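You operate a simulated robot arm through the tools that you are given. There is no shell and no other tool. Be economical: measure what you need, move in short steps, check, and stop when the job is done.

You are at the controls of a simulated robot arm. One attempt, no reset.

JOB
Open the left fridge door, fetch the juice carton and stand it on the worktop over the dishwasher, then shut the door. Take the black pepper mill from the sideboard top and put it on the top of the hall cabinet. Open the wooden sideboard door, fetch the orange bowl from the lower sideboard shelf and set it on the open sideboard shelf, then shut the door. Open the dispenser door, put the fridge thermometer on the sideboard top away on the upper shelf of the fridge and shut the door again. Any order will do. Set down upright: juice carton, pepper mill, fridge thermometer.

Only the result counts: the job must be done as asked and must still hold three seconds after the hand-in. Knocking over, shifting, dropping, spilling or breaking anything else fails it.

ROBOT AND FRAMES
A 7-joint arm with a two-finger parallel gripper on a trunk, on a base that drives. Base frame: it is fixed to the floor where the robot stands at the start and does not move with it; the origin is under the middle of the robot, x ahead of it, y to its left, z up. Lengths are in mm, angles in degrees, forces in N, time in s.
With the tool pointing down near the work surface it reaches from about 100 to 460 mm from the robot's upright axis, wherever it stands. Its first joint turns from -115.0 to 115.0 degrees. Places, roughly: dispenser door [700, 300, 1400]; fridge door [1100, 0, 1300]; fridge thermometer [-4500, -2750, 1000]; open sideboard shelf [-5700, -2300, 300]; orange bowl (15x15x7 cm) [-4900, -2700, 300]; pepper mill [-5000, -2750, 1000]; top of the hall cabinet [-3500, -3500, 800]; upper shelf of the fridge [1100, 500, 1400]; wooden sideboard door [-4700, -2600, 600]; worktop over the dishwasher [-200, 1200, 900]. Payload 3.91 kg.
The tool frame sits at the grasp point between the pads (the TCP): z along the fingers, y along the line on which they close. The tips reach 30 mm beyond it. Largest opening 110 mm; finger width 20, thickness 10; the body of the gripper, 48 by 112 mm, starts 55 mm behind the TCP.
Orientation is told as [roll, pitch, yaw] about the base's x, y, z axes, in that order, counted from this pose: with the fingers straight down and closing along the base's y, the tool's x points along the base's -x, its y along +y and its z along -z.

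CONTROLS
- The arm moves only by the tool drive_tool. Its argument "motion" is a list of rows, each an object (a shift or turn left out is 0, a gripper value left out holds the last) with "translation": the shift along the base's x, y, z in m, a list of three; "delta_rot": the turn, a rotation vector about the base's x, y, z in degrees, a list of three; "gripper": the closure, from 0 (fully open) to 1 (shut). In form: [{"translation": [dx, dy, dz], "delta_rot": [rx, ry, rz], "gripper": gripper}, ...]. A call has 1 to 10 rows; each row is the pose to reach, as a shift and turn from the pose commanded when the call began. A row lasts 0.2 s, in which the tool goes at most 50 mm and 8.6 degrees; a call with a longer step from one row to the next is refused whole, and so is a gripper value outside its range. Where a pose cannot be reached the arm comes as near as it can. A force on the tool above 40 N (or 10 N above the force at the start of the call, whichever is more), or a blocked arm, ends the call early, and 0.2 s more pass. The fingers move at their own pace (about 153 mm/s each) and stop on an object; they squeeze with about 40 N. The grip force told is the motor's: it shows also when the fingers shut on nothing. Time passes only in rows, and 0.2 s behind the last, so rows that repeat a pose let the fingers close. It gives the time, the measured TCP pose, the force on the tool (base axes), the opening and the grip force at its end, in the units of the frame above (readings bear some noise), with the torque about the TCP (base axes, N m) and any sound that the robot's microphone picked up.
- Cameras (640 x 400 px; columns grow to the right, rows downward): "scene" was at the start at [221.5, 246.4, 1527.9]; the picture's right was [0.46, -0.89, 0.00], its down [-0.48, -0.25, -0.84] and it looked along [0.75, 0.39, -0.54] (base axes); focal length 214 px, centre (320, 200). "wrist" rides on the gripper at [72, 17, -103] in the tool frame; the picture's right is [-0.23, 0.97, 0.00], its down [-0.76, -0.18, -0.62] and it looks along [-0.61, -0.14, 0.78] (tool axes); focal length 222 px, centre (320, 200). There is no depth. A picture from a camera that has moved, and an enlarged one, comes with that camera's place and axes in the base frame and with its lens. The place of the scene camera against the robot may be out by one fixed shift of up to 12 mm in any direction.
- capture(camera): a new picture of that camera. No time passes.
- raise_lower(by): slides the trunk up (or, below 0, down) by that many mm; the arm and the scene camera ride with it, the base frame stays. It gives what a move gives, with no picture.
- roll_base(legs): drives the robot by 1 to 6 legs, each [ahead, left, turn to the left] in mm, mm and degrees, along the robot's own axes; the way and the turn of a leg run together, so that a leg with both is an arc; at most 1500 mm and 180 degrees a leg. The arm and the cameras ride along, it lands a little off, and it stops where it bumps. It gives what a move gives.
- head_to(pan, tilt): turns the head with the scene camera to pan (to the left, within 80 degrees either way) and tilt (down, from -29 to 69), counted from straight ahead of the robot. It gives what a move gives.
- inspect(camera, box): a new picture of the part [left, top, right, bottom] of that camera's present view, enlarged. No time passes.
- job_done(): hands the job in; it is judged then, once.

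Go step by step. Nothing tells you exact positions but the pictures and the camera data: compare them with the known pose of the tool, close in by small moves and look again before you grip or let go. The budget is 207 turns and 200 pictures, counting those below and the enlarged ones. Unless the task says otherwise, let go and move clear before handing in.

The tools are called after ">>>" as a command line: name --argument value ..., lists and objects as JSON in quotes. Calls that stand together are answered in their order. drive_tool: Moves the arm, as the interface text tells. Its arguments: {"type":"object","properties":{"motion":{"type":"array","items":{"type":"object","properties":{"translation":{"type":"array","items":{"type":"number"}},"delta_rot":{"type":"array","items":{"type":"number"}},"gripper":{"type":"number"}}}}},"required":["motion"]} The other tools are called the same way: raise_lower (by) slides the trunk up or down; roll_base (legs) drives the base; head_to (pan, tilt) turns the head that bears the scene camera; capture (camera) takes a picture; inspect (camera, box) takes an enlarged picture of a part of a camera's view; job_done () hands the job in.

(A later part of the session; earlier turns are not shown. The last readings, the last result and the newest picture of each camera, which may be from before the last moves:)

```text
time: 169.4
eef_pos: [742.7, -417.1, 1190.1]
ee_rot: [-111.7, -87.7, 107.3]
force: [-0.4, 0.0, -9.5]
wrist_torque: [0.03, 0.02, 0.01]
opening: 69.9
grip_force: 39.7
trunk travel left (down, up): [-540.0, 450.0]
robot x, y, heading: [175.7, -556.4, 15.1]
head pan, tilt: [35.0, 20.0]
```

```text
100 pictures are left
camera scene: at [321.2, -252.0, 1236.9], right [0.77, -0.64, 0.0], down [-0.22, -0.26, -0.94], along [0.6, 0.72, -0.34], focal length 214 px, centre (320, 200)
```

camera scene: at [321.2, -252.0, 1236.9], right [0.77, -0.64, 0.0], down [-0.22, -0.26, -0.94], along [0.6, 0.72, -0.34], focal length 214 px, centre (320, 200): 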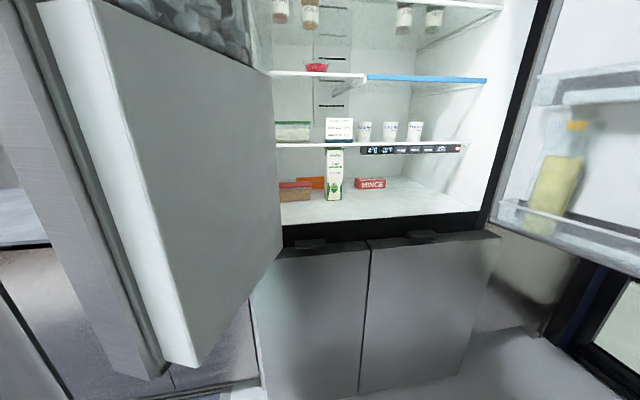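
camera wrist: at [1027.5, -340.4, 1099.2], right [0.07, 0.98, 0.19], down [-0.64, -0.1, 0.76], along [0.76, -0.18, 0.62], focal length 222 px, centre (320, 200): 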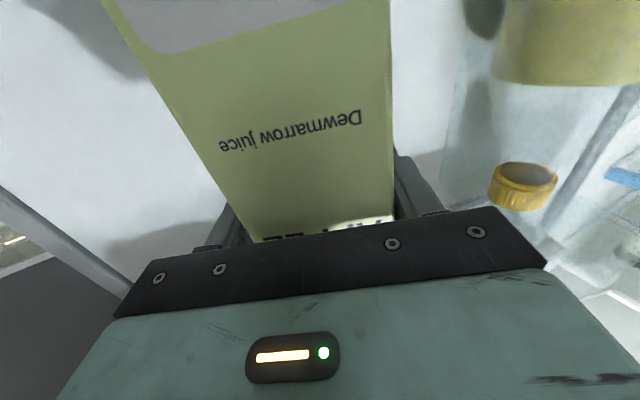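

The worktop above the dishwasher is clear. I'll turn, back off past the open left door, and drive left to it.

>>> roll_base --legs '[[0, 0, 41], [-190, 0, 0], [0, 700, 0], [0, 600, 0]]'

>>> head_to --pan 0 --tilt 25

>>> capture --camera "scene"

```text
time: 179.3
eef_pos: [-675.5, 488.2, 1189.8]
ee_rot: [-111.7, -87.9, 148.3]
force: [0.6, -0.3, -9.6]
wrist_torque: [-0.01, 0.06, -0.01]
opening: 70.0
grip_force: 39.5
trunk travel left (down, up): [-540.0, 450.0]
robot x, y, heading: [-1009.4, 9.7, 55.8]
head pan, tilt: [35.0, 20.0]
```

```text
time: 180.3
eef_pos: [-674.9, 488.9, 1189.9]
ee_rot: [-111.1, -87.9, 147.6]
force: [-0.9, -0.4, -9.8]
wrist_torque: [0.0, 0.06, -0.01]
opening: 69.7
grip_force: 40.6
trunk travel left (down, up): [-540.0, 450.0]
robot x, y, heading: [-1010.6, 13.9, 56.2]
head pan, tilt: [0.0, 25.0]
```

```text
99 pictures are left
camera scene: at [-1049.0, 321.2, 1228.8], right [0.83, -0.56, 0.0], down [-0.24, -0.35, -0.91], along [0.51, 0.75, -0.42], focal length 214 px, centre (320, 200)
```

scene: 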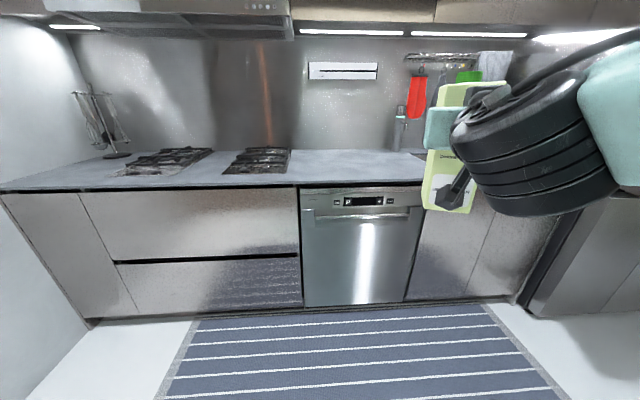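

>>> roll_base --legs '[[530, 0, 0]]'

>>> capture --camera "scene"

>>> capture --camera "wrist"

```text
time: 183.4
eef_pos: [-377.7, 925.5, 1190.5]
ee_rot: [-111.2, -87.8, 147.6]
force: [0.2, -0.2, -9.6]
wrist_torque: [-0.01, 0.08, 0.03]
opening: 70.2
grip_force: 40.3
trunk travel left (down, up): [-540.0, 450.0]
robot x, y, heading: [-715.2, 448.0, 55.8]
head pan, tilt: [0.0, 25.0]
```

```text
98 pictures are left
camera scene: at [-751.6, 758.9, 1228.8], right [0.83, -0.56, 0.0], down [-0.24, -0.35, -0.91], along [0.51, 0.75, -0.42], focal length 214 px, centre (320, 200)
```

scene: 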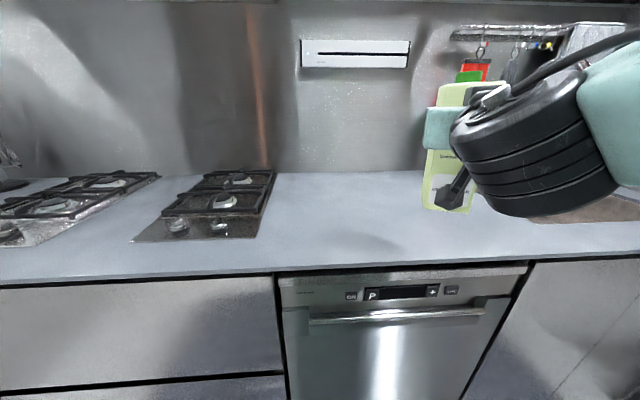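

```text
97 pictures are left
camera wrist: at [-468.8, 877.3, 1115.4], right [-0.58, 0.79, 0.19], down [-0.42, -0.5, 0.76], along [0.69, 0.36, 0.62], focal length 222 px, centre (320, 200)
```

wrist: 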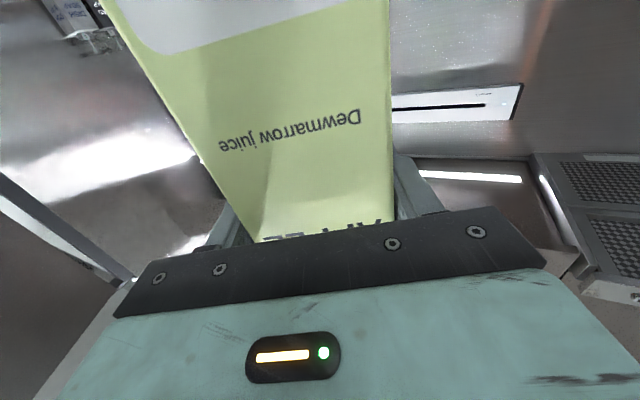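

>>> roll_base --legs '[[150, 0, 0]]'

>>> raise_lower --by -90

>>> capture --camera "scene"

```text
time: 184.8
eef_pos: [-293.8, 1051.0, 1191.0]
ee_rot: [-110.8, -87.8, 147.1]
force: [-0.3, 0.4, -9.5]
wrist_torque: [0.0, 0.02, 0.0]
opening: 70.1
grip_force: 39.9
trunk travel left (down, up): [-540.0, 450.0]
robot x, y, heading: [-628.6, 574.7, 55.8]
head pan, tilt: [0.0, 25.0]
```

```text
time: 186.0
eef_pos: [-293.5, 1049.2, 1099.7]
ee_rot: [-110.4, -87.8, 146.9]
force: [-0.6, 0.0, -9.3]
wrist_torque: [-0.01, 0.02, -0.03]
opening: 69.7
grip_force: 39.5
trunk travel left (down, up): [-450.0, 540.0]
robot x, y, heading: [-629.7, 575.6, 55.6]
head pan, tilt: [0.0, 25.0]
```

```text
96 pictures are left
camera scene: at [-666.9, 883.6, 1138.8], right [0.83, -0.56, 0.0], down [-0.24, -0.35, -0.91], along [0.51, 0.75, -0.42], focal length 214 px, centre (320, 200)
```

scene: 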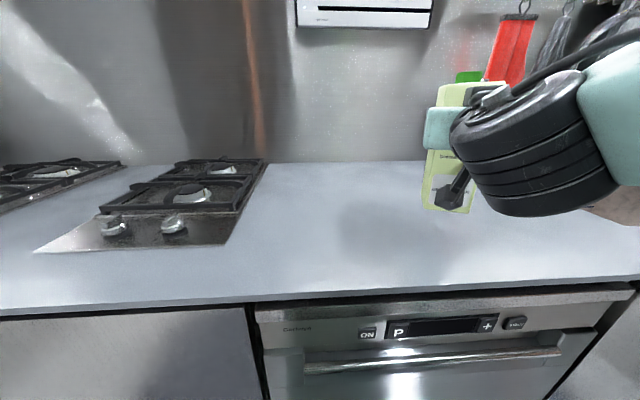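

>>> drive_tool --motion '[{"translation": [0, 0, -0.015]}, {"translation": [0, 0, -0.03]}, {"translation": [0, 0, -0.04]}]'

>>> inspect --camera "scene" --box '[380, 60, 560, 260]'

```text
time: 186.8
eef_pos: [-293.2, 1050.3, 1058.3]
ee_rot: [-111.1, -87.9, 147.4]
force: [-0.1, 0.1, -9.6]
wrist_torque: [0.0, 0.02, 0.0]
opening: 69.9
grip_force: 40.4
trunk travel left (down, up): [-450.0, 540.0]
robot x, y, heading: [-631.5, 576.8, 56.0]
head pan, tilt: [0.0, 25.0]
```

```text
2.00 times, centred on (470, 160) of scene
camera zoom: at [-667.0, 883.6, 1138.8], right [0.83, -0.56, 0.0], down [-0.24, -0.35, -0.91], along [0.51, 0.75, -0.42], focal length 429 px, centre (20, 280)
```

zoom: 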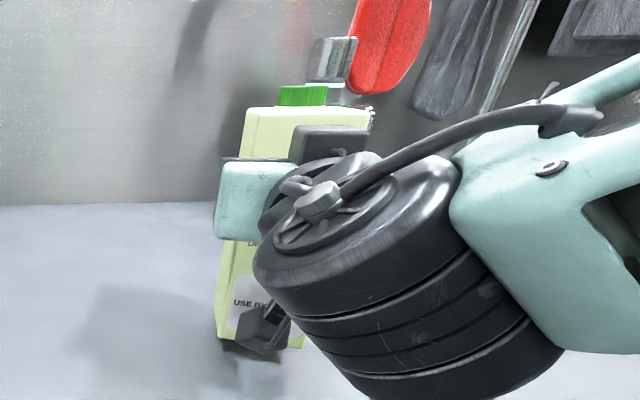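

>>> drive_tool --motion '[{"translation": [0, 0, -0.005]}, {"translation": [0, 0, -0.01]}, {"translation": [0, 0, -0.015]}]'

>>> drive_tool --motion '[{"translation": [0, 0, -0.003]}, {"translation": [0, 0, -0.006]}]'

>>> drive_tool --motion '[{"translation": [0, 0, -0.003]}, {"translation": [0, 0, -0.006]}]'

```text
time: 187.6
eef_pos: [-293.6, 1050.4, 1044.5]
ee_rot: [-110.4, -87.8, 146.8]
force: [-0.1, 0.0, -9.3]
wrist_torque: [-0.02, 0.03, 0.0]
opening: 70.0
grip_force: 39.9
trunk travel left (down, up): [-450.0, 540.0]
robot x, y, heading: [-626.4, 573.8, 55.6]
head pan, tilt: [0.0, 25.0]
```

```text
time: 188.2
eef_pos: [-294.8, 1049.8, 1042.5]
ee_rot: [-118.9, -87.7, 155.2]
force: [0.6, -5.4, 8.4]
wrist_torque: [-0.62, 0.81, 0.22]
opening: 70.2
grip_force: 40.0
trunk travel left (down, up): [-450.0, 540.0]
robot x, y, heading: [-631.6, 572.2, 55.7]
head pan, tilt: [0.0, 25.0]
```

```text
time: 188.8
eef_pos: [-293.6, 1049.2, 1036.1]
ee_rot: [-122.1, -87.9, 158.3]
force: [6.2, -1.1, 33.8]
wrist_torque: [0.8, 0.21, -0.51]
opening: 69.8
grip_force: 40.0
trunk travel left (down, up): [-450.0, 540.0]
robot x, y, heading: [-632.7, 572.8, 56.0]
head pan, tilt: [0.0, 25.0]
```

>>> drive_tool --motion '[{"translation": [0, 0, 0.004]}, {"translation": [0, 0, 0.004], "gripper": 0.3}, {"translation": [0, 0, 0.004], "gripper": 0.1}, {"translation": [0, 0, 0.004], "gripper": 0}]'

>>> capture --camera "wrist"

```text
time: 189.8
eef_pos: [-294.1, 1051.2, 1037.0]
ee_rot: [-109.9, -87.9, 146.3]
force: [-0.7, -0.6, 0.5]
wrist_torque: [-0.02, 0.02, 0.0]
opening: 110.0
grip_force: 0.1
trunk travel left (down, up): [-450.0, 540.0]
robot x, y, heading: [-630.1, 576.1, 55.7]
head pan, tilt: [0.0, 25.0]
```

```text
94 pictures are left
camera wrist: at [-385.0, 1002.1, 962.2], right [-0.58, 0.79, 0.19], down [-0.42, -0.5, 0.76], along [0.69, 0.36, 0.62], focal length 222 px, centre (320, 200)
```

wrist: 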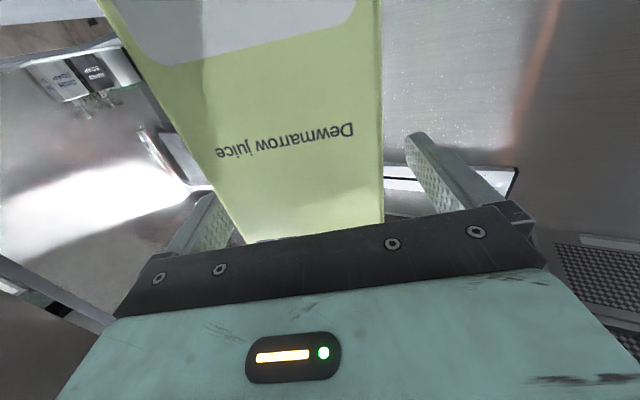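

>>> drive_tool --motion '[{"translation": [-0.024, -0.0175, 0]}, {"translation": [-0.049, -0.035, 0]}, {"translation": [-0.073, -0.053, 0]}, {"translation": [-0.097, -0.071, 0]}, {"translation": [-0.115, -0.084, 0.02]}]'

>>> roll_base --legs '[[-300, 0, 0]]'

>>> capture --camera "scene"

```text
time: 191.0
eef_pos: [-410.9, 973.9, 1053.6]
ee_rot: [-96.5, -87.1, 132.7]
force: [0.4, -0.3, -0.4]
wrist_torque: [-0.01, 0.01, 0.01]
opening: 109.9
grip_force: 0.0
out of reach, approached as far as the arm can: row 2, 3, 4
trunk travel left (down, up): [-450.0, 540.0]
robot x, y, heading: [-629.5, 575.5, 55.8]
head pan, tilt: [0.0, 25.0]
```

```text
time: 193.1
eef_pos: [-584.2, 725.8, 1053.2]
ee_rot: [-99.0, -87.1, 135.8]
force: [0.7, -0.8, -0.4]
wrist_torque: [0.01, 0.01, -0.02]
opening: 110.0
grip_force: 0.1
trunk travel left (down, up): [-450.0, 540.0]
robot x, y, heading: [-797.6, 321.4, 56.3]
head pan, tilt: [0.0, 25.0]
```

```text
93 pictures are left
camera scene: at [-841.2, 637.2, 1137.1], right [0.83, -0.56, 0.0], down [-0.23, -0.36, -0.91], along [0.5, 0.75, -0.42], focal length 214 px, centre (320, 200)
```

scene: 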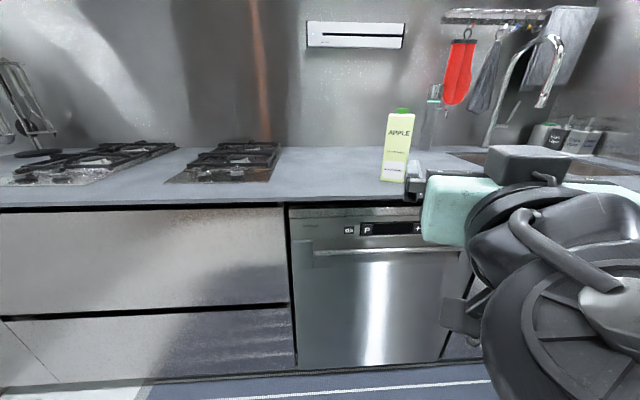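

The juice stands on the worktop. I'll leave the fridge open for the thermometer and now head to the sideboard; first fold the tool down and turn around.

>>> drive_tool --motion '[{"delta_rot": [-5.1, 6.8, 0]}, {"delta_rot": [-10.2, 13.6, 0]}, {"delta_rot": [-15.3, 20.4, 0]}, {"delta_rot": [-20.4, 27.2, 0]}, {"delta_rot": [-25.5, 34, 0]}, {"delta_rot": [-30.6, 40.8, 0]}, {"delta_rot": [-35.7, 47.6, 0]}, {"delta_rot": [-40.8, 54.4, 0]}, {"delta_rot": [-45.9, 61.2, 0]}, {"delta_rot": [-51, 68, 0]}]'

>>> roll_base --legs '[[-300, 0, 0], [0, 0, 160]]'

>>> head_to --pan 0 --tilt 15

>>> capture --camera "scene"

```text
time: 195.3
eef_pos: [-580.8, 720.9, 1054.4]
ee_rot: [-0.1, -5.3, 39.3]
force: [-0.9, 0.5, 0.5]
wrist_torque: [0.0, 0.01, 0.0]
opening: 109.9
grip_force: 0.0
out of reach, approached as far as the arm can: row 3, 4, 5, 6, 7, 8, 9
trunk travel left (down, up): [-450.0, 540.0]
robot x, y, heading: [-796.3, 324.4, 56.5]
head pan, tilt: [0.0, 25.0]
```

```text
time: 204.0
eef_pos: [-1291.7, -244.0, 1055.3]
ee_rot: [-0.2, -5.4, -157.7]
force: [0.5, -0.2, 0.2]
wrist_torque: [-0.02, 0.0, -0.02]
opening: 110.0
grip_force: 0.1
trunk travel left (down, up): [-450.0, 540.0]
robot x, y, heading: [-968.8, 71.4, -140.9]
head pan, tilt: [0.0, 25.0]
```

```text
time: 204.7
eef_pos: [-1291.3, -244.4, 1055.6]
ee_rot: [-0.2, -5.5, -157.7]
force: [0.5, 0.3, -0.1]
wrist_torque: [-0.02, -0.02, -0.01]
opening: 110.0
grip_force: 0.0
trunk travel left (down, up): [-450.0, 540.0]
robot x, y, heading: [-964.4, 73.1, -141.0]
head pan, tilt: [0.0, 15.0]
```

```text
92 pictures are left
camera scene: at [-1019.0, -235.4, 1155.0], right [-0.63, 0.77, 0.0], down [0.2, 0.16, -0.97], along [-0.75, -0.61, -0.26], focal length 214 px, centre (320, 200)
```

scene: 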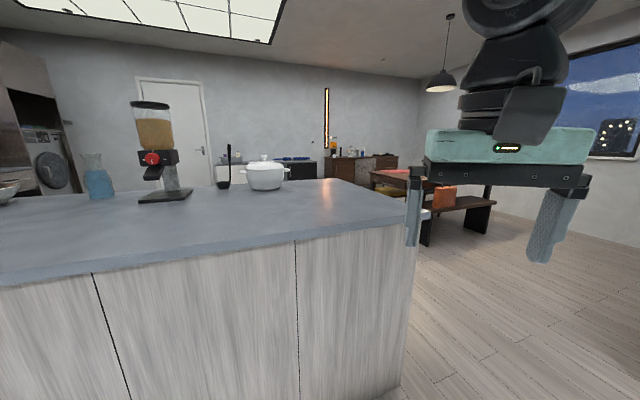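

An island lies ahead; I must pass it on its right end. I'll square up and strafe right, then look.

>>> roll_base --legs '[[0, 0, 17], [0, -950, 0]]'

>>> capture --camera "scene"

>>> head_to --pan 0 --tilt 40

>>> capture --camera "scene"

```text
time: 210.7
eef_pos: [-1978.0, 198.9, 1055.3]
ee_rot: [-0.2, -5.5, -140.1]
force: [-0.1, -0.2, 0.1]
wrist_torque: [0.02, 0.04, 0.03]
opening: 110.0
grip_force: 0.1
trunk travel left (down, up): [-450.0, 540.0]
robot x, y, heading: [-1765.0, 603.2, -123.0]
head pan, tilt: [0.0, 15.0]
```

```text
91 pictures are left
camera scene: at [-1721.2, 288.8, 1155.1], right [-0.84, 0.55, 0.0], down [0.14, 0.22, -0.97], along [-0.53, -0.81, -0.26], focal length 214 px, centre (320, 200)
```

scene: 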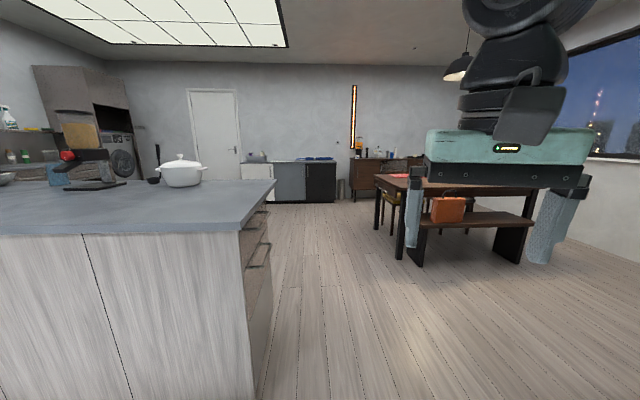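

```text
time: 211.6
eef_pos: [-1978.9, 198.8, 1054.6]
ee_rot: [-0.2, -5.4, -140.1]
force: [0.4, 0.4, 0.8]
wrist_torque: [0.01, -0.02, 0.0]
opening: 109.9
grip_force: 0.0
trunk travel left (down, up): [-450.0, 540.0]
robot x, y, heading: [-1763.2, 596.6, -123.3]
head pan, tilt: [0.0, 40.0]
```

```text
90 pictures are left
camera scene: at [-1716.6, 295.8, 1115.6], right [-0.84, 0.55, 0.0], down [0.35, 0.54, -0.77], along [-0.42, -0.64, -0.64], focal length 214 px, centre (320, 200)
```

scene: 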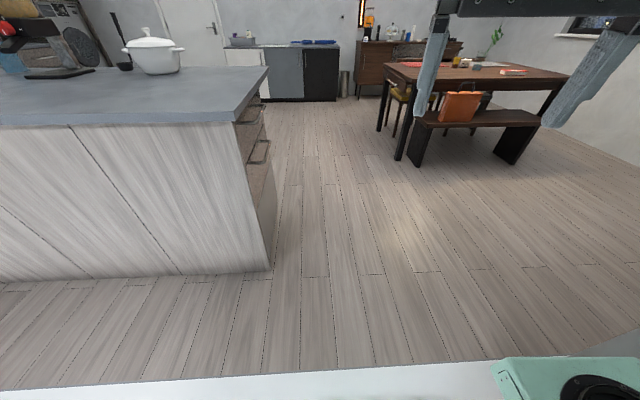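

>>> roll_base --legs '[[1450, 60, 0], [1300, 0, 0]]'

>>> head_to --pan 0 --tilt 15

>>> capture --camera "scene"

>>> head_to --pan -30 --tilt 15

>>> capture --camera "scene"

```text
time: 225.0
eef_pos: [-3452.7, -2152.4, 1054.8]
ee_rot: [-0.2, -5.5, -139.9]
force: [0.9, -0.4, 0.4]
wrist_torque: [0.0, 0.0, -0.02]
opening: 109.8
grip_force: 0.1
trunk travel left (down, up): [-450.0, 540.0]
robot x, y, heading: [-3238.5, -1751.0, -122.8]
head pan, tilt: [0.0, 40.0]
```

```text
time: 225.9
eef_pos: [-3452.4, -2152.7, 1054.8]
ee_rot: [-0.2, -5.4, -140.0]
force: [-0.3, -0.4, -0.2]
wrist_torque: [0.0, -0.03, -0.01]
opening: 109.9
grip_force: 0.0
trunk travel left (down, up): [-450.0, 540.0]
robot x, y, heading: [-3238.5, -1751.9, -122.9]
head pan, tilt: [0.0, 15.0]
```

```text
89 pictures are left
camera scene: at [-3195.7, -2061.1, 1155.0], right [-0.84, 0.54, 0.0], down [0.14, 0.22, -0.97], along [-0.53, -0.81, -0.26], focal length 214 px, centre (320, 200)
```

scene: 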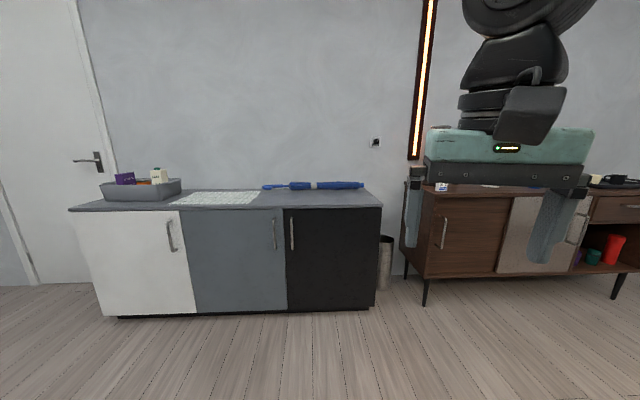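

```text
time: 226.9
eef_pos: [-3451.9, -2152.1, 1056.0]
ee_rot: [-0.2, -5.6, -140.0]
force: [-0.6, -0.4, -0.6]
wrist_torque: [0.0, -0.02, 0.02]
opening: 110.1
grip_force: 0.2
trunk travel left (down, up): [-450.0, 540.0]
robot x, y, heading: [-3238.7, -1749.0, -123.1]
head pan, tilt: [-30.0, 15.0]
```

```text
88 pictures are left
camera scene: at [-3228.0, -2025.2, 1155.1], right [-0.45, 0.89, 0.0], down [0.23, 0.12, -0.97], along [-0.86, -0.44, -0.26], focal length 214 px, centre (320, 200)
```

scene: 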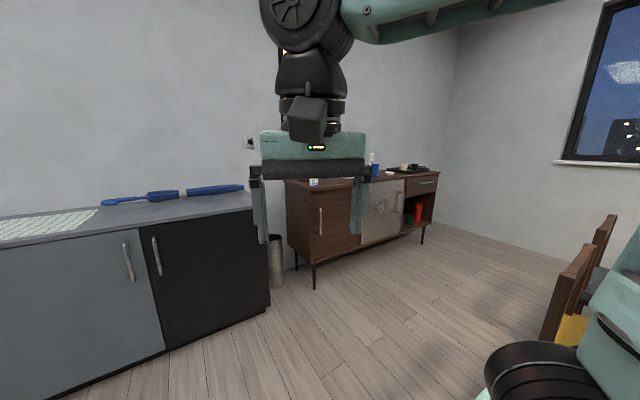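

>>> roll_base --legs '[[640, 0, -1], [0, -330, 0]]'

>>> head_to --pan -20 --tilt 25

>>> capture --camera "scene"

>>> head_to --pan -75 --tilt 30

>>> capture --camera "scene"

```text
time: 232.2
eef_pos: [-4090.6, -2494.1, 1054.2]
ee_rot: [-0.2, -5.5, -141.4]
force: [0.0, -0.4, 0.4]
wrist_torque: [-0.02, 0.0, 0.0]
opening: 110.0
grip_force: 0.1
trunk travel left (down, up): [-450.0, 540.0]
robot x, y, heading: [-3865.5, -2101.7, -124.5]
head pan, tilt: [-30.0, 15.0]
```

```text
time: 232.9
eef_pos: [-4091.7, -2494.0, 1055.6]
ee_rot: [-0.3, -5.5, -141.4]
force: [0.5, 0.5, -0.4]
wrist_torque: [-0.04, -0.03, -0.01]
opening: 110.0
grip_force: 0.1
trunk travel left (down, up): [-450.0, 540.0]
robot x, y, heading: [-3866.4, -2100.5, -124.4]
head pan, tilt: [-20.0, 25.0]
```

```text
87 pictures are left
camera scene: at [-3854.4, -2386.1, 1138.9], right [-0.58, 0.81, 0.0], down [0.34, 0.25, -0.91], along [-0.74, -0.53, -0.42], focal length 214 px, centre (320, 200)
```

scene: 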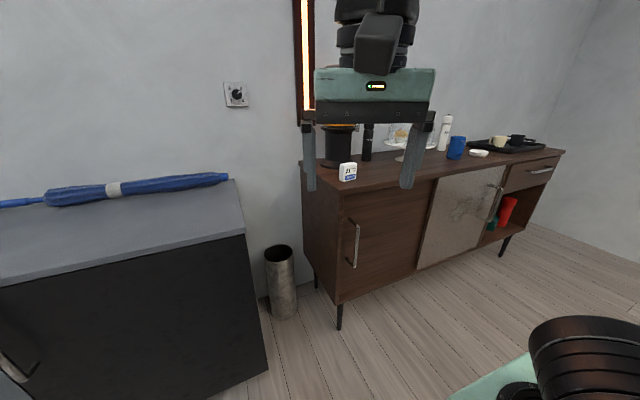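

```text
time: 234.2
eef_pos: [-4090.4, -2494.6, 1055.3]
ee_rot: [-0.3, -5.4, -141.5]
force: [0.3, -1.1, 0.2]
wrist_torque: [-0.04, 0.0, 0.03]
opening: 109.9
grip_force: 0.2
trunk travel left (down, up): [-450.0, 540.0]
robot x, y, heading: [-3864.0, -2101.6, -124.3]
head pan, tilt: [-75.0, 30.0]
```

```text
86 pictures are left
camera scene: at [-3864.7, -2302.5, 1130.9], right [0.33, 0.94, 0.0], down [0.47, -0.17, -0.87], along [-0.82, 0.29, -0.5], focal length 214 px, centre (320, 200)
```

scene: 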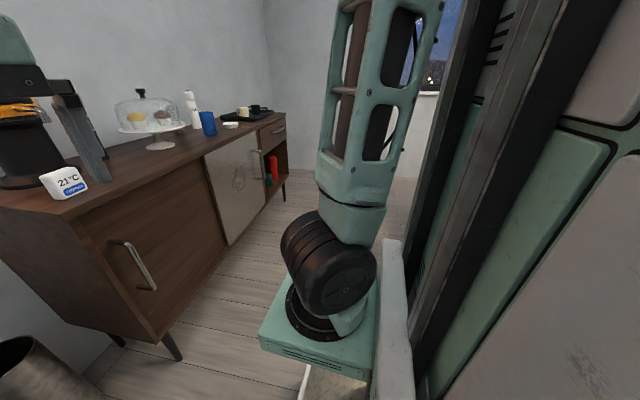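

>>> head_to --pan -30 --tilt 25

>>> inspect --camera "scene" --box '[210, 100, 450, 250]'

>>> inspect --camera "scene" --box '[220, 180, 420, 320]'

```text
time: 235.3
eef_pos: [-4090.4, -2493.4, 1055.4]
ee_rot: [-0.2, -5.4, -141.3]
force: [-0.3, -0.1, 0.7]
wrist_torque: [0.01, 0.03, 0.02]
opening: 110.1
grip_force: 0.0
trunk travel left (down, up): [-450.0, 540.0]
robot x, y, heading: [-3869.3, -2098.5, -124.4]
head pan, tilt: [-30.0, 25.0]
```

```text
2.67 times, centred on (330, 175) of scene
camera zoom: at [-3862.6, -2372.2, 1138.9], right [-0.43, 0.9, 0.0], down [0.38, 0.18, -0.91], along [-0.82, -0.39, -0.42], focal length 572 px, centre (293, 267)
```

zoom: 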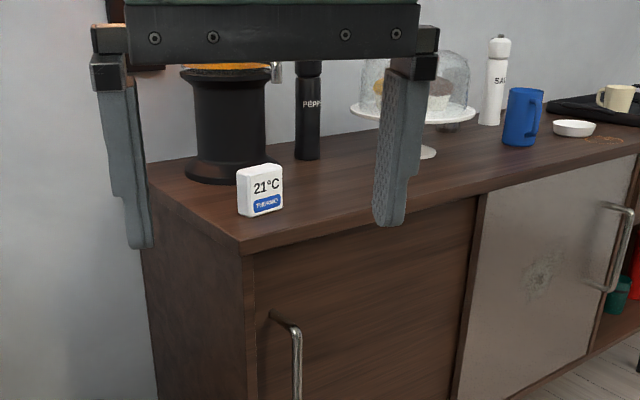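

```text
2.86 times, centred on (320, 250) of scene
camera zoom: at [-3862.6, -2372.2, 1138.9], right [-0.43, 0.9, 0.0], down [0.38, 0.18, -0.91], along [-0.82, -0.39, -0.42], focal length 613 px, centre (320, 57)
```

zoom: 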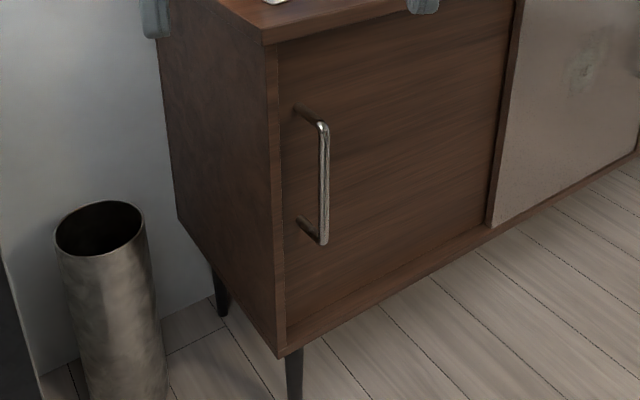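

Sliding doors it seems: the wooden one sits behind the stone one, handle at its left. The pepper mill is the tall black one beside the grinder. I'll approach and turn the wrist for a top-down grasp.

>>> drive_tool --motion '[{"delta_rot": [0, 0, -8.3], "translation": [0, 0, 0.04]}, {"delta_rot": [0, 0, -16.6], "translation": [0, 0, 0.08]}, {"delta_rot": [0, 0, -25], "translation": [0, 0, 0.12]}, {"delta_rot": [0, 0, -33], "translation": [0, 0, 0.15]}, {"delta_rot": [0, 0, -41.5], "translation": [0, 0, 0.15]}, {"delta_rot": [0, 0, -50], "translation": [0, 0, 0.15]}, {"delta_rot": [0, 0, -58], "translation": [0, 0, 0.15]}, {"delta_rot": [0, 0, -66], "translation": [0, 0, 0.15]}]'

>>> roll_base --legs '[[0, -270, 0], [250, 0, 0]]'

>>> capture --camera "wrist"

>>> head_to --pan -15 --tilt 25

>>> capture --camera "scene"

```text
time: 237.1
eef_pos: [-4090.1, -2493.2, 1203.8]
ee_rot: [-0.2, -5.6, 152.5]
force: [0.8, 0.1, 0.1]
wrist_torque: [0.01, 0.01, 0.01]
opening: 110.2
grip_force: 0.1
trunk travel left (down, up): [-450.0, 540.0]
robot x, y, heading: [-3868.2, -2101.4, -124.2]
head pan, tilt: [-30.0, 25.0]
```

```text
time: 238.3
eef_pos: [-4169.1, -2440.8, 1204.8]
ee_rot: [-0.3, -5.5, 152.6]
force: [-0.4, -0.1, -0.5]
wrist_torque: [-0.01, 0.03, 0.0]
opening: 110.0
grip_force: 0.1
trunk travel left (down, up): [-450.0, 540.0]
robot x, y, heading: [-3947.4, -2045.7, -124.3]
head pan, tilt: [-30.0, 25.0]
stopped in leg 1: the robot was blocked; the commanded pose is now the measured one
```

```text
83 pictures are left
camera wrist: at [-4103.6, -2492.4, 1300.1], right [-0.65, -0.76, 0.02], down [-0.54, 0.48, 0.69], along [-0.54, 0.44, -0.72], focal length 222 px, centre (320, 200)
```

wrist: 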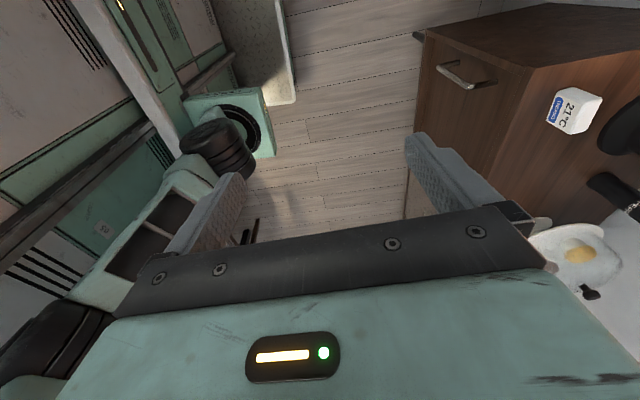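

```text
time: 239.1
eef_pos: [-4168.1, -2440.1, 1204.5]
ee_rot: [-0.3, -5.4, 152.7]
force: [0.0, -0.4, 0.9]
wrist_torque: [-0.02, 0.01, -0.04]
opening: 110.0
grip_force: 0.1
trunk travel left (down, up): [-450.0, 540.0]
robot x, y, heading: [-3949.2, -2045.2, -124.2]
head pan, tilt: [-15.0, 25.0]
```

```text
82 pictures are left
camera scene: at [-3927.1, -2338.4, 1138.9], right [-0.65, 0.76, 0.0], down [0.32, 0.28, -0.91], along [-0.69, -0.59, -0.42], focal length 214 px, centre (320, 200)
```

scene: 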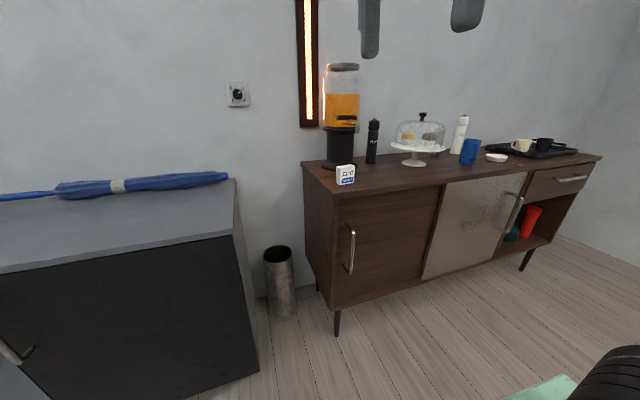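

The base bumped on the right (likely a chair); I'll check it and go forward before strafing.

>>> head_to --pan -80 --tilt 20

>>> capture --camera "scene"

>>> roll_base --legs '[[330, 20, 0]]'

>>> capture --camera "wrist"

```text
time: 240.4
eef_pos: [-4168.8, -2439.9, 1204.2]
ee_rot: [-0.3, -5.5, 152.7]
force: [0.3, 0.1, 0.8]
wrist_torque: [-0.02, 0.0, 0.02]
opening: 109.9
grip_force: 0.1
trunk travel left (down, up): [-450.0, 540.0]
robot x, y, heading: [-3944.8, -2044.8, -124.2]
head pan, tilt: [-80.0, 20.0]
```

```text
81 pictures are left
camera scene: at [-3942.0, -2240.1, 1147.0], right [0.41, 0.91, 0.0], down [0.31, -0.14, -0.94], along [-0.86, 0.39, -0.34], focal length 214 px, centre (320, 200)
```

scene: 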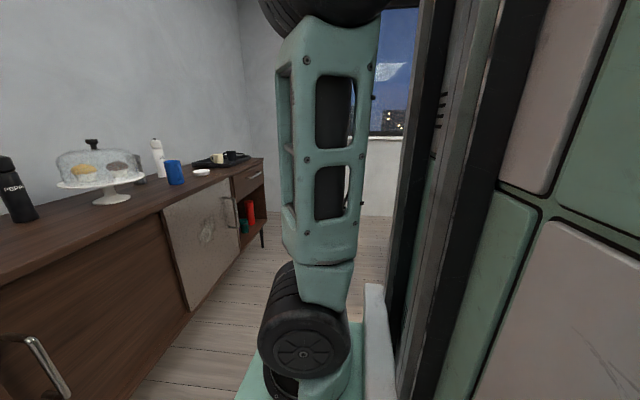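

```text
time: 242.6
eef_pos: [-4341.2, -2727.7, 1204.8]
ee_rot: [-0.3, -5.4, 152.4]
force: [-0.3, 1.0, 0.9]
wrist_torque: [-0.02, 0.0, -0.01]
opening: 110.0
grip_force: 0.1
trunk travel left (down, up): [-450.0, 540.0]
robot x, y, heading: [-4119.3, -2334.2, -124.6]
head pan, tilt: [-80.0, 20.0]
```

```text
80 pictures are left
camera wrist: at [-4277.3, -2779.5, 1300.1], right [-0.65, -0.76, 0.02], down [-0.54, 0.48, 0.69], along [-0.54, 0.44, -0.72], focal length 222 px, centre (320, 200)
```

wrist: 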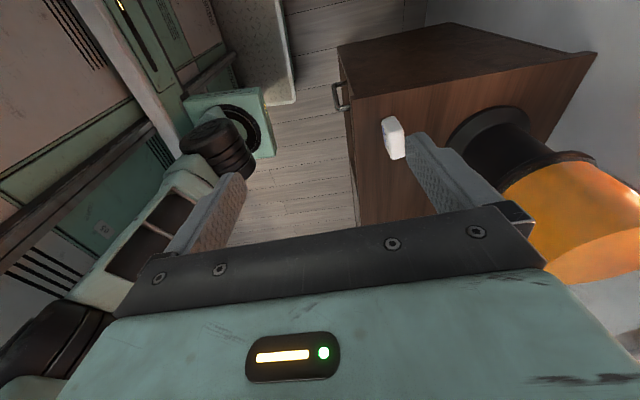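

>>> roll_base --legs '[[35, 0, 0], [0, -130, 0], [0, -110, 0]]'

>>> drive_tool --motion '[{"delta_rot": [0, 0, 8.3]}, {"delta_rot": [0, 0, 16.6]}, {"delta_rot": [0, 0, 25]}, {"delta_rot": [0, 0, 33]}, {"delta_rot": [0, 0, 41.5]}, {"delta_rot": [0, 0, 50]}, {"delta_rot": [0, 0, 58]}, {"delta_rot": [0, 0, 66.5]}, {"delta_rot": [0, 0, 75]}, {"delta_rot": [0, 0, 83]}]'

>>> head_to --pan 0 --tilt 20

>>> capture --camera "scene"

```text
time: 245.2
eef_pos: [-4559.2, -2620.2, 1203.8]
ee_rot: [-0.3, -5.5, 152.7]
force: [-0.2, -0.1, -0.4]
wrist_torque: [0.04, 0.01, 0.02]
opening: 110.0
grip_force: 0.2
trunk travel left (down, up): [-450.0, 540.0]
robot x, y, heading: [-4340.2, -2227.5, -124.2]
head pan, tilt: [-80.0, 20.0]
```

```text
time: 247.4
eef_pos: [-4558.8, -2620.6, 1203.7]
ee_rot: [-0.2, -5.5, -124.1]
force: [-0.5, -0.1, 0.0]
wrist_torque: [0.0, -0.03, 0.04]
opening: 109.9
grip_force: 0.1
trunk travel left (down, up): [-450.0, 540.0]
robot x, y, heading: [-4337.5, -2225.2, -124.1]
head pan, tilt: [-80.0, 20.0]
```

```text
time: 248.9
eef_pos: [-4558.0, -2620.9, 1204.2]
ee_rot: [-0.4, -5.5, -124.3]
force: [-0.1, 0.8, 0.9]
wrist_torque: [-0.01, -0.01, 0.06]
opening: 109.9
grip_force: 0.0
trunk travel left (down, up): [-450.0, 540.0]
robot x, y, heading: [-4334.2, -2227.7, -124.1]
head pan, tilt: [0.0, 20.0]
```

```text
79 pictures are left
camera scene: at [-4300.0, -2535.1, 1147.0], right [-0.83, 0.56, 0.0], down [0.19, 0.28, -0.94], along [-0.53, -0.78, -0.34], focal length 214 px, centre (320, 200)
```

scene: 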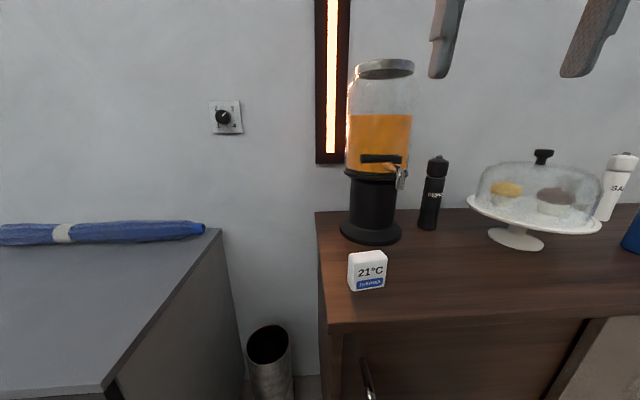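

Now I have a good fix: the pepper mill stands at about (−4871, −2820), top z≈1055. I'll pitch the gripper ~47° forward and approach with the fingers either side.

>>> drive_tool --motion '[{"delta_rot": [-6.9, 4.7, 0], "translation": [0, 0, 0.01]}, {"delta_rot": [-13.9, 9.4, 0], "translation": [0, 0, 0.02]}, {"delta_rot": [-20.8, 14.1, 0], "translation": [0, 0, 0.02]}, {"delta_rot": [-27.8, 18.8, 0], "translation": [0, 0, 0.02]}, {"delta_rot": [-34.8, 23.5, 0], "translation": [0, 0, 0.02], "gripper": 0.2}]'

>>> roll_base --legs '[[85, 0, 0]]'

>>> capture --camera "wrist"

>>> capture --camera "scene"

```text
time: 250.1
eef_pos: [-4516.3, -2665.5, 1226.3]
ee_rot: [-0.1, -47.5, -124.5]
force: [0.0, 0.0, -0.5]
wrist_torque: [0.0, 0.03, -0.06]
opening: 88.4
grip_force: 0.0
out of reach, approached as far as the arm can: row 3, 4, 5
trunk travel left (down, up): [-450.0, 540.0]
robot x, y, heading: [-4335.5, -2226.2, -124.4]
head pan, tilt: [0.0, 20.0]
```

```text
time: 251.2
eef_pos: [-4564.6, -2736.8, 1226.1]
ee_rot: [0.0, -47.4, -124.4]
force: [0.3, -0.1, 0.5]
wrist_torque: [-0.02, 0.0, 0.02]
opening: 88.0
grip_force: 0.1
trunk travel left (down, up): [-450.0, 540.0]
robot x, y, heading: [-4384.8, -2294.1, -124.0]
head pan, tilt: [0.0, 20.0]
```

```text
78 pictures are left
camera wrist: at [-4479.4, -2642.4, 1242.8], right [0.72, -0.68, 0.17], down [-0.18, 0.05, 0.98], along [-0.67, -0.73, -0.08], focal length 222 px, centre (320, 200)
```

wrist: 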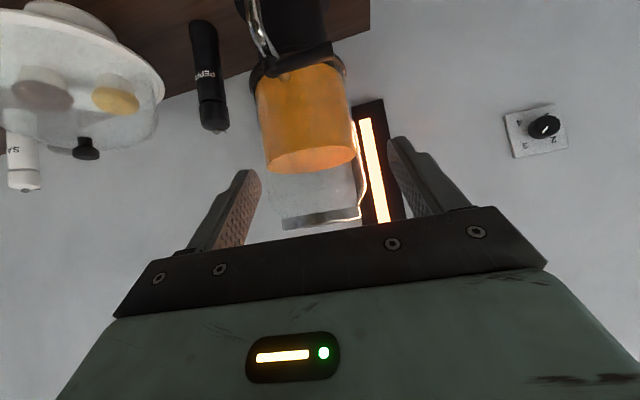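

```text
77 pictures are left
camera scene: at [-4347.4, -2605.2, 1147.0], right [-0.83, 0.56, 0.0], down [0.19, 0.28, -0.94], along [-0.53, -0.78, -0.34], focal length 214 px, centre (320, 200)
```

scene: 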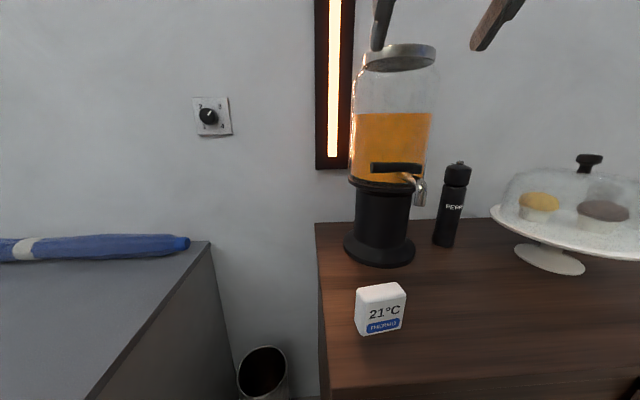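

>>> roll_base --legs '[[0, -180, 0]]'

>>> capture --camera "wrist"

>>> capture --camera "scene"

```text
time: 252.7
eef_pos: [-4715.5, -2635.6, 1226.8]
ee_rot: [0.0, -47.3, -124.4]
force: [-0.1, -0.1, -0.1]
wrist_torque: [0.03, 0.01, 0.01]
opening: 88.2
grip_force: 0.0
trunk travel left (down, up): [-450.0, 540.0]
robot x, y, heading: [-4534.7, -2195.9, -124.4]
head pan, tilt: [0.0, 20.0]
```

```text
76 pictures are left
camera wrist: at [-4629.9, -2540.0, 1242.8], right [0.71, -0.68, 0.17], down [-0.18, 0.05, 0.98], along [-0.68, -0.73, -0.08], focal length 222 px, centre (320, 200)
```

wrist: 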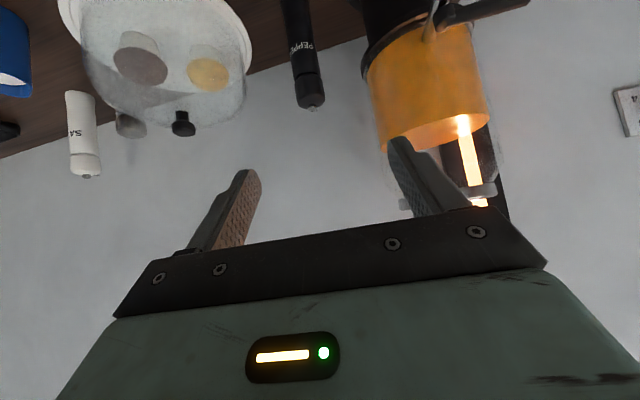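

```text
75 pictures are left
camera scene: at [-4497.9, -2503.1, 1147.0], right [-0.82, 0.57, 0.0], down [0.19, 0.28, -0.94], along [-0.53, -0.78, -0.34], focal length 214 px, centre (320, 200)
```

scene: 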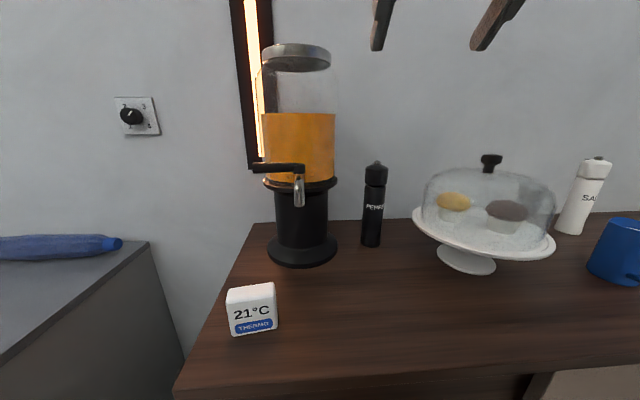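

>>> drive_tool --motion '[{"translation": [-0.02, -0.02, -0.026]}, {"translation": [-0.04, -0.04, -0.052]}, {"translation": [-0.06, -0.06, -0.078]}, {"translation": [-0.08, -0.081, -0.104]}, {"translation": [-0.0955, -0.1014, -0.131]}, {"translation": [-0.108, -0.1197, -0.151]}]'

>>> capture --camera "wrist"

>>> capture --camera "scene"

```text
time: 254.1
eef_pos: [-4820.7, -2751.7, 1073.1]
ee_rot: [0.1, -47.5, -124.6]
force: [-0.2, -0.5, -0.6]
wrist_torque: [0.01, 0.02, 0.01]
opening: 88.1
grip_force: 0.1
trunk travel left (down, up): [-450.0, 540.0]
robot x, y, heading: [-4532.0, -2191.0, -124.5]
head pan, tilt: [0.0, 20.0]
```

```text
74 pictures are left
camera wrist: at [-4735.4, -2657.8, 1090.0], right [0.71, -0.68, 0.17], down [-0.18, 0.05, 0.98], along [-0.68, -0.73, -0.08], focal length 222 px, centre (320, 200)
```

wrist: 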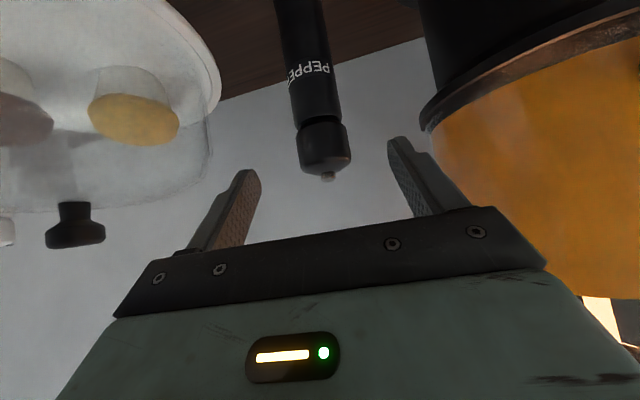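

```text
73 pictures are left
camera scene: at [-4497.8, -2503.0, 1147.0], right [-0.82, 0.57, 0.0], down [0.19, 0.28, -0.94], along [-0.53, -0.78, -0.34], focal length 214 px, centre (320, 200)
```

scene: 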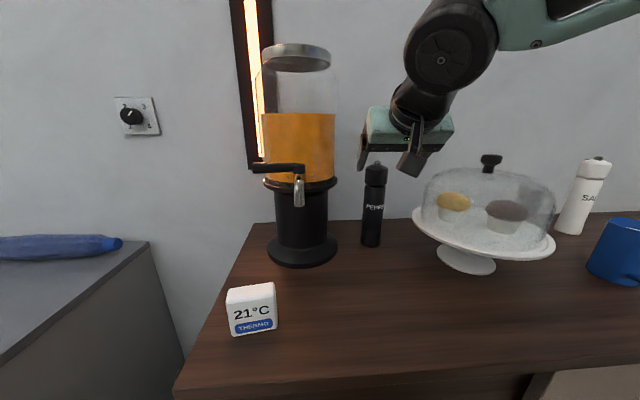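

>>> drive_tool --motion '[{"translation": [-0.013, -0.019, -0.019]}, {"translation": [-0.026, -0.038, -0.038]}, {"translation": [-0.04, -0.058, -0.056]}]'

>>> capture --camera "wrist"

>>> inspect --camera "scene" --box '[320, 100, 480, 260]'

```text
time: 254.9
eef_pos: [-4862.5, -2810.0, 1018.2]
ee_rot: [0.0, -47.5, -124.6]
force: [0.7, 0.0, -0.2]
wrist_torque: [0.0, -0.01, -0.02]
opening: 88.0
grip_force: 0.1
trunk travel left (down, up): [-450.0, 540.0]
robot x, y, heading: [-4533.3, -2193.5, -124.5]
head pan, tilt: [0.0, 20.0]
```

```text
72 pictures are left
camera wrist: at [-4776.9, -2715.5, 1034.8], right [0.72, -0.68, 0.17], down [-0.18, 0.05, 0.98], along [-0.68, -0.73, -0.08], focal length 222 px, centre (320, 200)
```

wrist: 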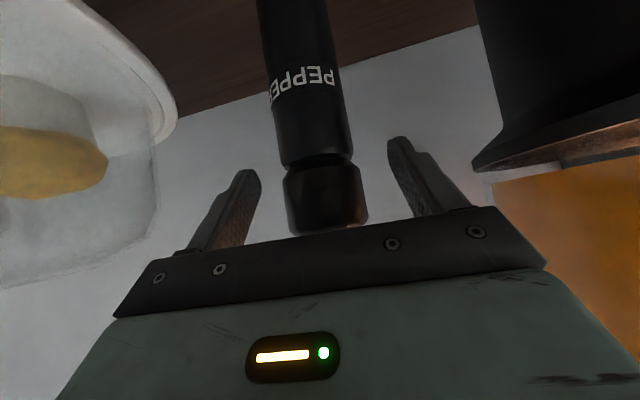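

```text
2.50 times, centred on (400, 180) of scene
camera zoom: at [-4497.7, -2503.0, 1147.0], right [-0.82, 0.57, 0.0], down [0.19, 0.28, -0.94], along [-0.53, -0.78, -0.34], focal length 536 px, centre (120, 250)
```

zoom: 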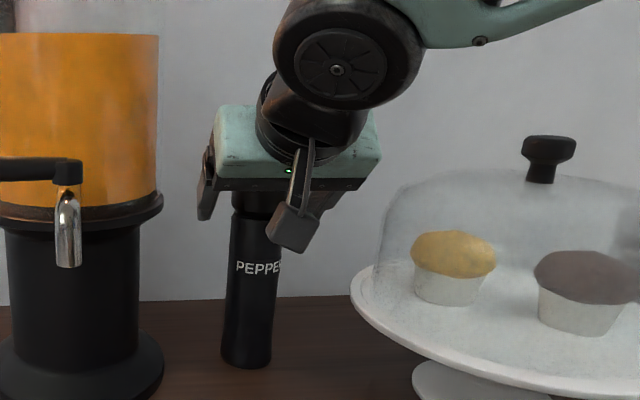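

>>> drive_tool --motion '[{"gripper": 0.35}, {"gripper": 0.5}, {"gripper": 0.6}, {"gripper": 1}, {"gripper": 1}, {"gripper": 1}]'

>>> capture --camera "wrist"

```text
time: 256.3
eef_pos: [-4861.0, -2810.5, 1018.8]
ee_rot: [0.1, -47.5, -124.6]
force: [-0.6, -1.0, 0.4]
wrist_torque: [-0.11, 0.04, 0.01]
opening: 48.7
grip_force: 39.9
trunk travel left (down, up): [-450.0, 540.0]
robot x, y, heading: [-4533.6, -2192.1, -124.2]
head pan, tilt: [0.0, 20.0]
```

```text
70 pictures are left
camera wrist: at [-4776.9, -2715.6, 1034.8], right [0.71, -0.68, 0.17], down [-0.18, 0.05, 0.98], along [-0.68, -0.73, -0.08], focal length 222 px, centre (320, 200)
```

wrist: 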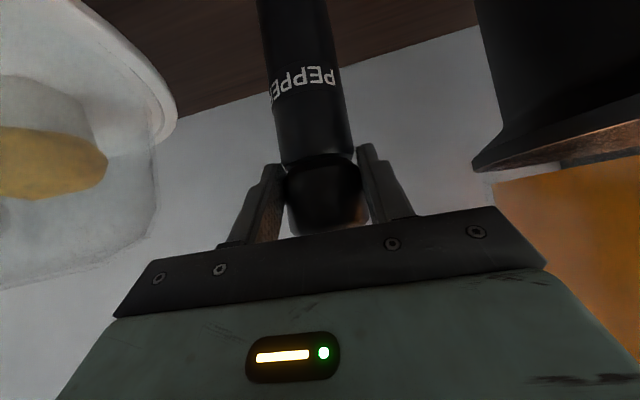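

>>> drive_tool --motion '[{"translation": [0, 0, 0.015]}, {"translation": [0, 0, 0.04]}, {"translation": [0, 0, 0.07]}]'

>>> raise_lower --by 150

>>> capture --camera "scene"

```text
time: 257.1
eef_pos: [-4861.4, -2812.4, 1089.1]
ee_rot: [-0.1, -47.4, -124.5]
force: [0.0, 0.2, -1.8]
wrist_torque: [0.02, -0.04, 0.01]
opening: 48.6
grip_force: 40.2
trunk travel left (down, up): [-450.0, 540.0]
robot x, y, heading: [-4533.5, -2191.2, -124.4]
head pan, tilt: [0.0, 20.0]
```

```text
time: 258.8
eef_pos: [-4861.9, -2812.9, 1240.1]
ee_rot: [0.0, -47.3, -124.5]
force: [0.0, -0.2, -3.2]
wrist_torque: [0.04, -0.05, -0.01]
opening: 48.9
grip_force: 39.6
trunk travel left (down, up): [-600.0, 390.0]
robot x, y, heading: [-4531.8, -2193.8, -124.4]
head pan, tilt: [0.0, 20.0]
```

```text
69 pictures are left
camera scene: at [-4497.9, -2503.3, 1296.9], right [-0.82, 0.57, 0.0], down [0.19, 0.28, -0.94], along [-0.53, -0.78, -0.34], focal length 214 px, centre (320, 200)
```

scene: 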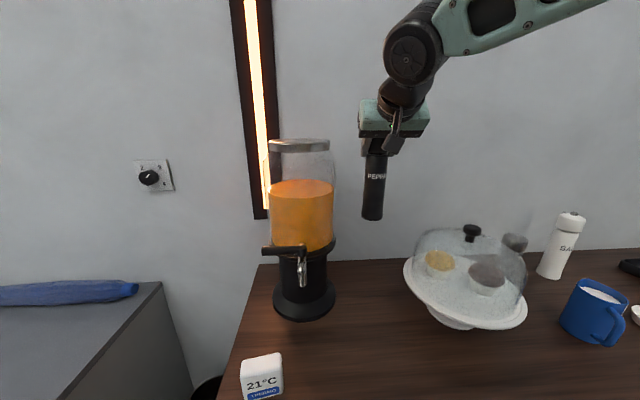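

>>> drive_tool --motion '[{"translation": [0.02, 0.03, 0.01]}, {"translation": [0.04, 0.06, 0.02]}, {"translation": [0.06, 0.09, 0.02]}, {"translation": [0.085, 0.124, 0.02]}, {"translation": [0.096, 0.14, 0.02]}]'

>>> roll_base --legs '[[-70, 0, 0], [0, 500, 0], [0, 310, 0]]'

>>> head_to --pan 10 --tilt 30

>>> capture --camera "scene"

```text
time: 260.0
eef_pos: [-4771.8, -2680.8, 1260.7]
ee_rot: [-0.1, -47.4, -124.9]
force: [-0.6, 0.2, -2.1]
wrist_torque: [0.04, -0.06, 0.04]
opening: 48.5
grip_force: 39.5
out of reach, approached as far as the arm can: row 5
trunk travel left (down, up): [-600.0, 390.0]
robot x, y, heading: [-4532.4, -2190.7, -124.5]
head pan, tilt: [0.0, 20.0]
```

```text
time: 265.2
eef_pos: [-4080.2, -3071.3, 1259.7]
ee_rot: [-0.1, -47.4, -124.8]
force: [0.4, 0.8, -2.3]
wrist_torque: [0.01, -0.05, -0.03]
opening: 48.6
grip_force: 40.1
trunk travel left (down, up): [-600.0, 390.0]
robot x, y, heading: [-3842.4, -2586.7, -124.8]
head pan, tilt: [0.0, 20.0]
```

```text
time: 265.9
eef_pos: [-4079.6, -3072.2, 1259.0]
ee_rot: [-0.1, -47.4, -124.8]
force: [0.2, -0.4, -3.0]
wrist_torque: [0.06, -0.05, 0.01]
opening: 48.4
grip_force: 39.9
trunk travel left (down, up): [-600.0, 390.0]
robot x, y, heading: [-3842.9, -2584.2, -125.0]
head pan, tilt: [10.0, 30.0]
```

```text
68 pictures are left
camera scene: at [-3792.4, -2901.0, 1280.9], right [-0.91, 0.42, 0.0], down [0.21, 0.45, -0.87], along [-0.36, -0.79, -0.5], focal length 214 px, centre (320, 200)
```

scene: 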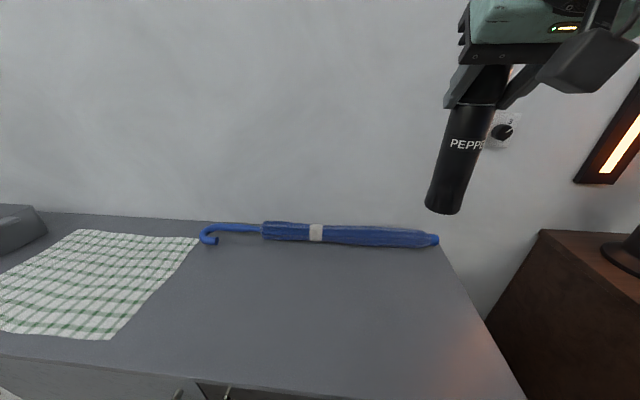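

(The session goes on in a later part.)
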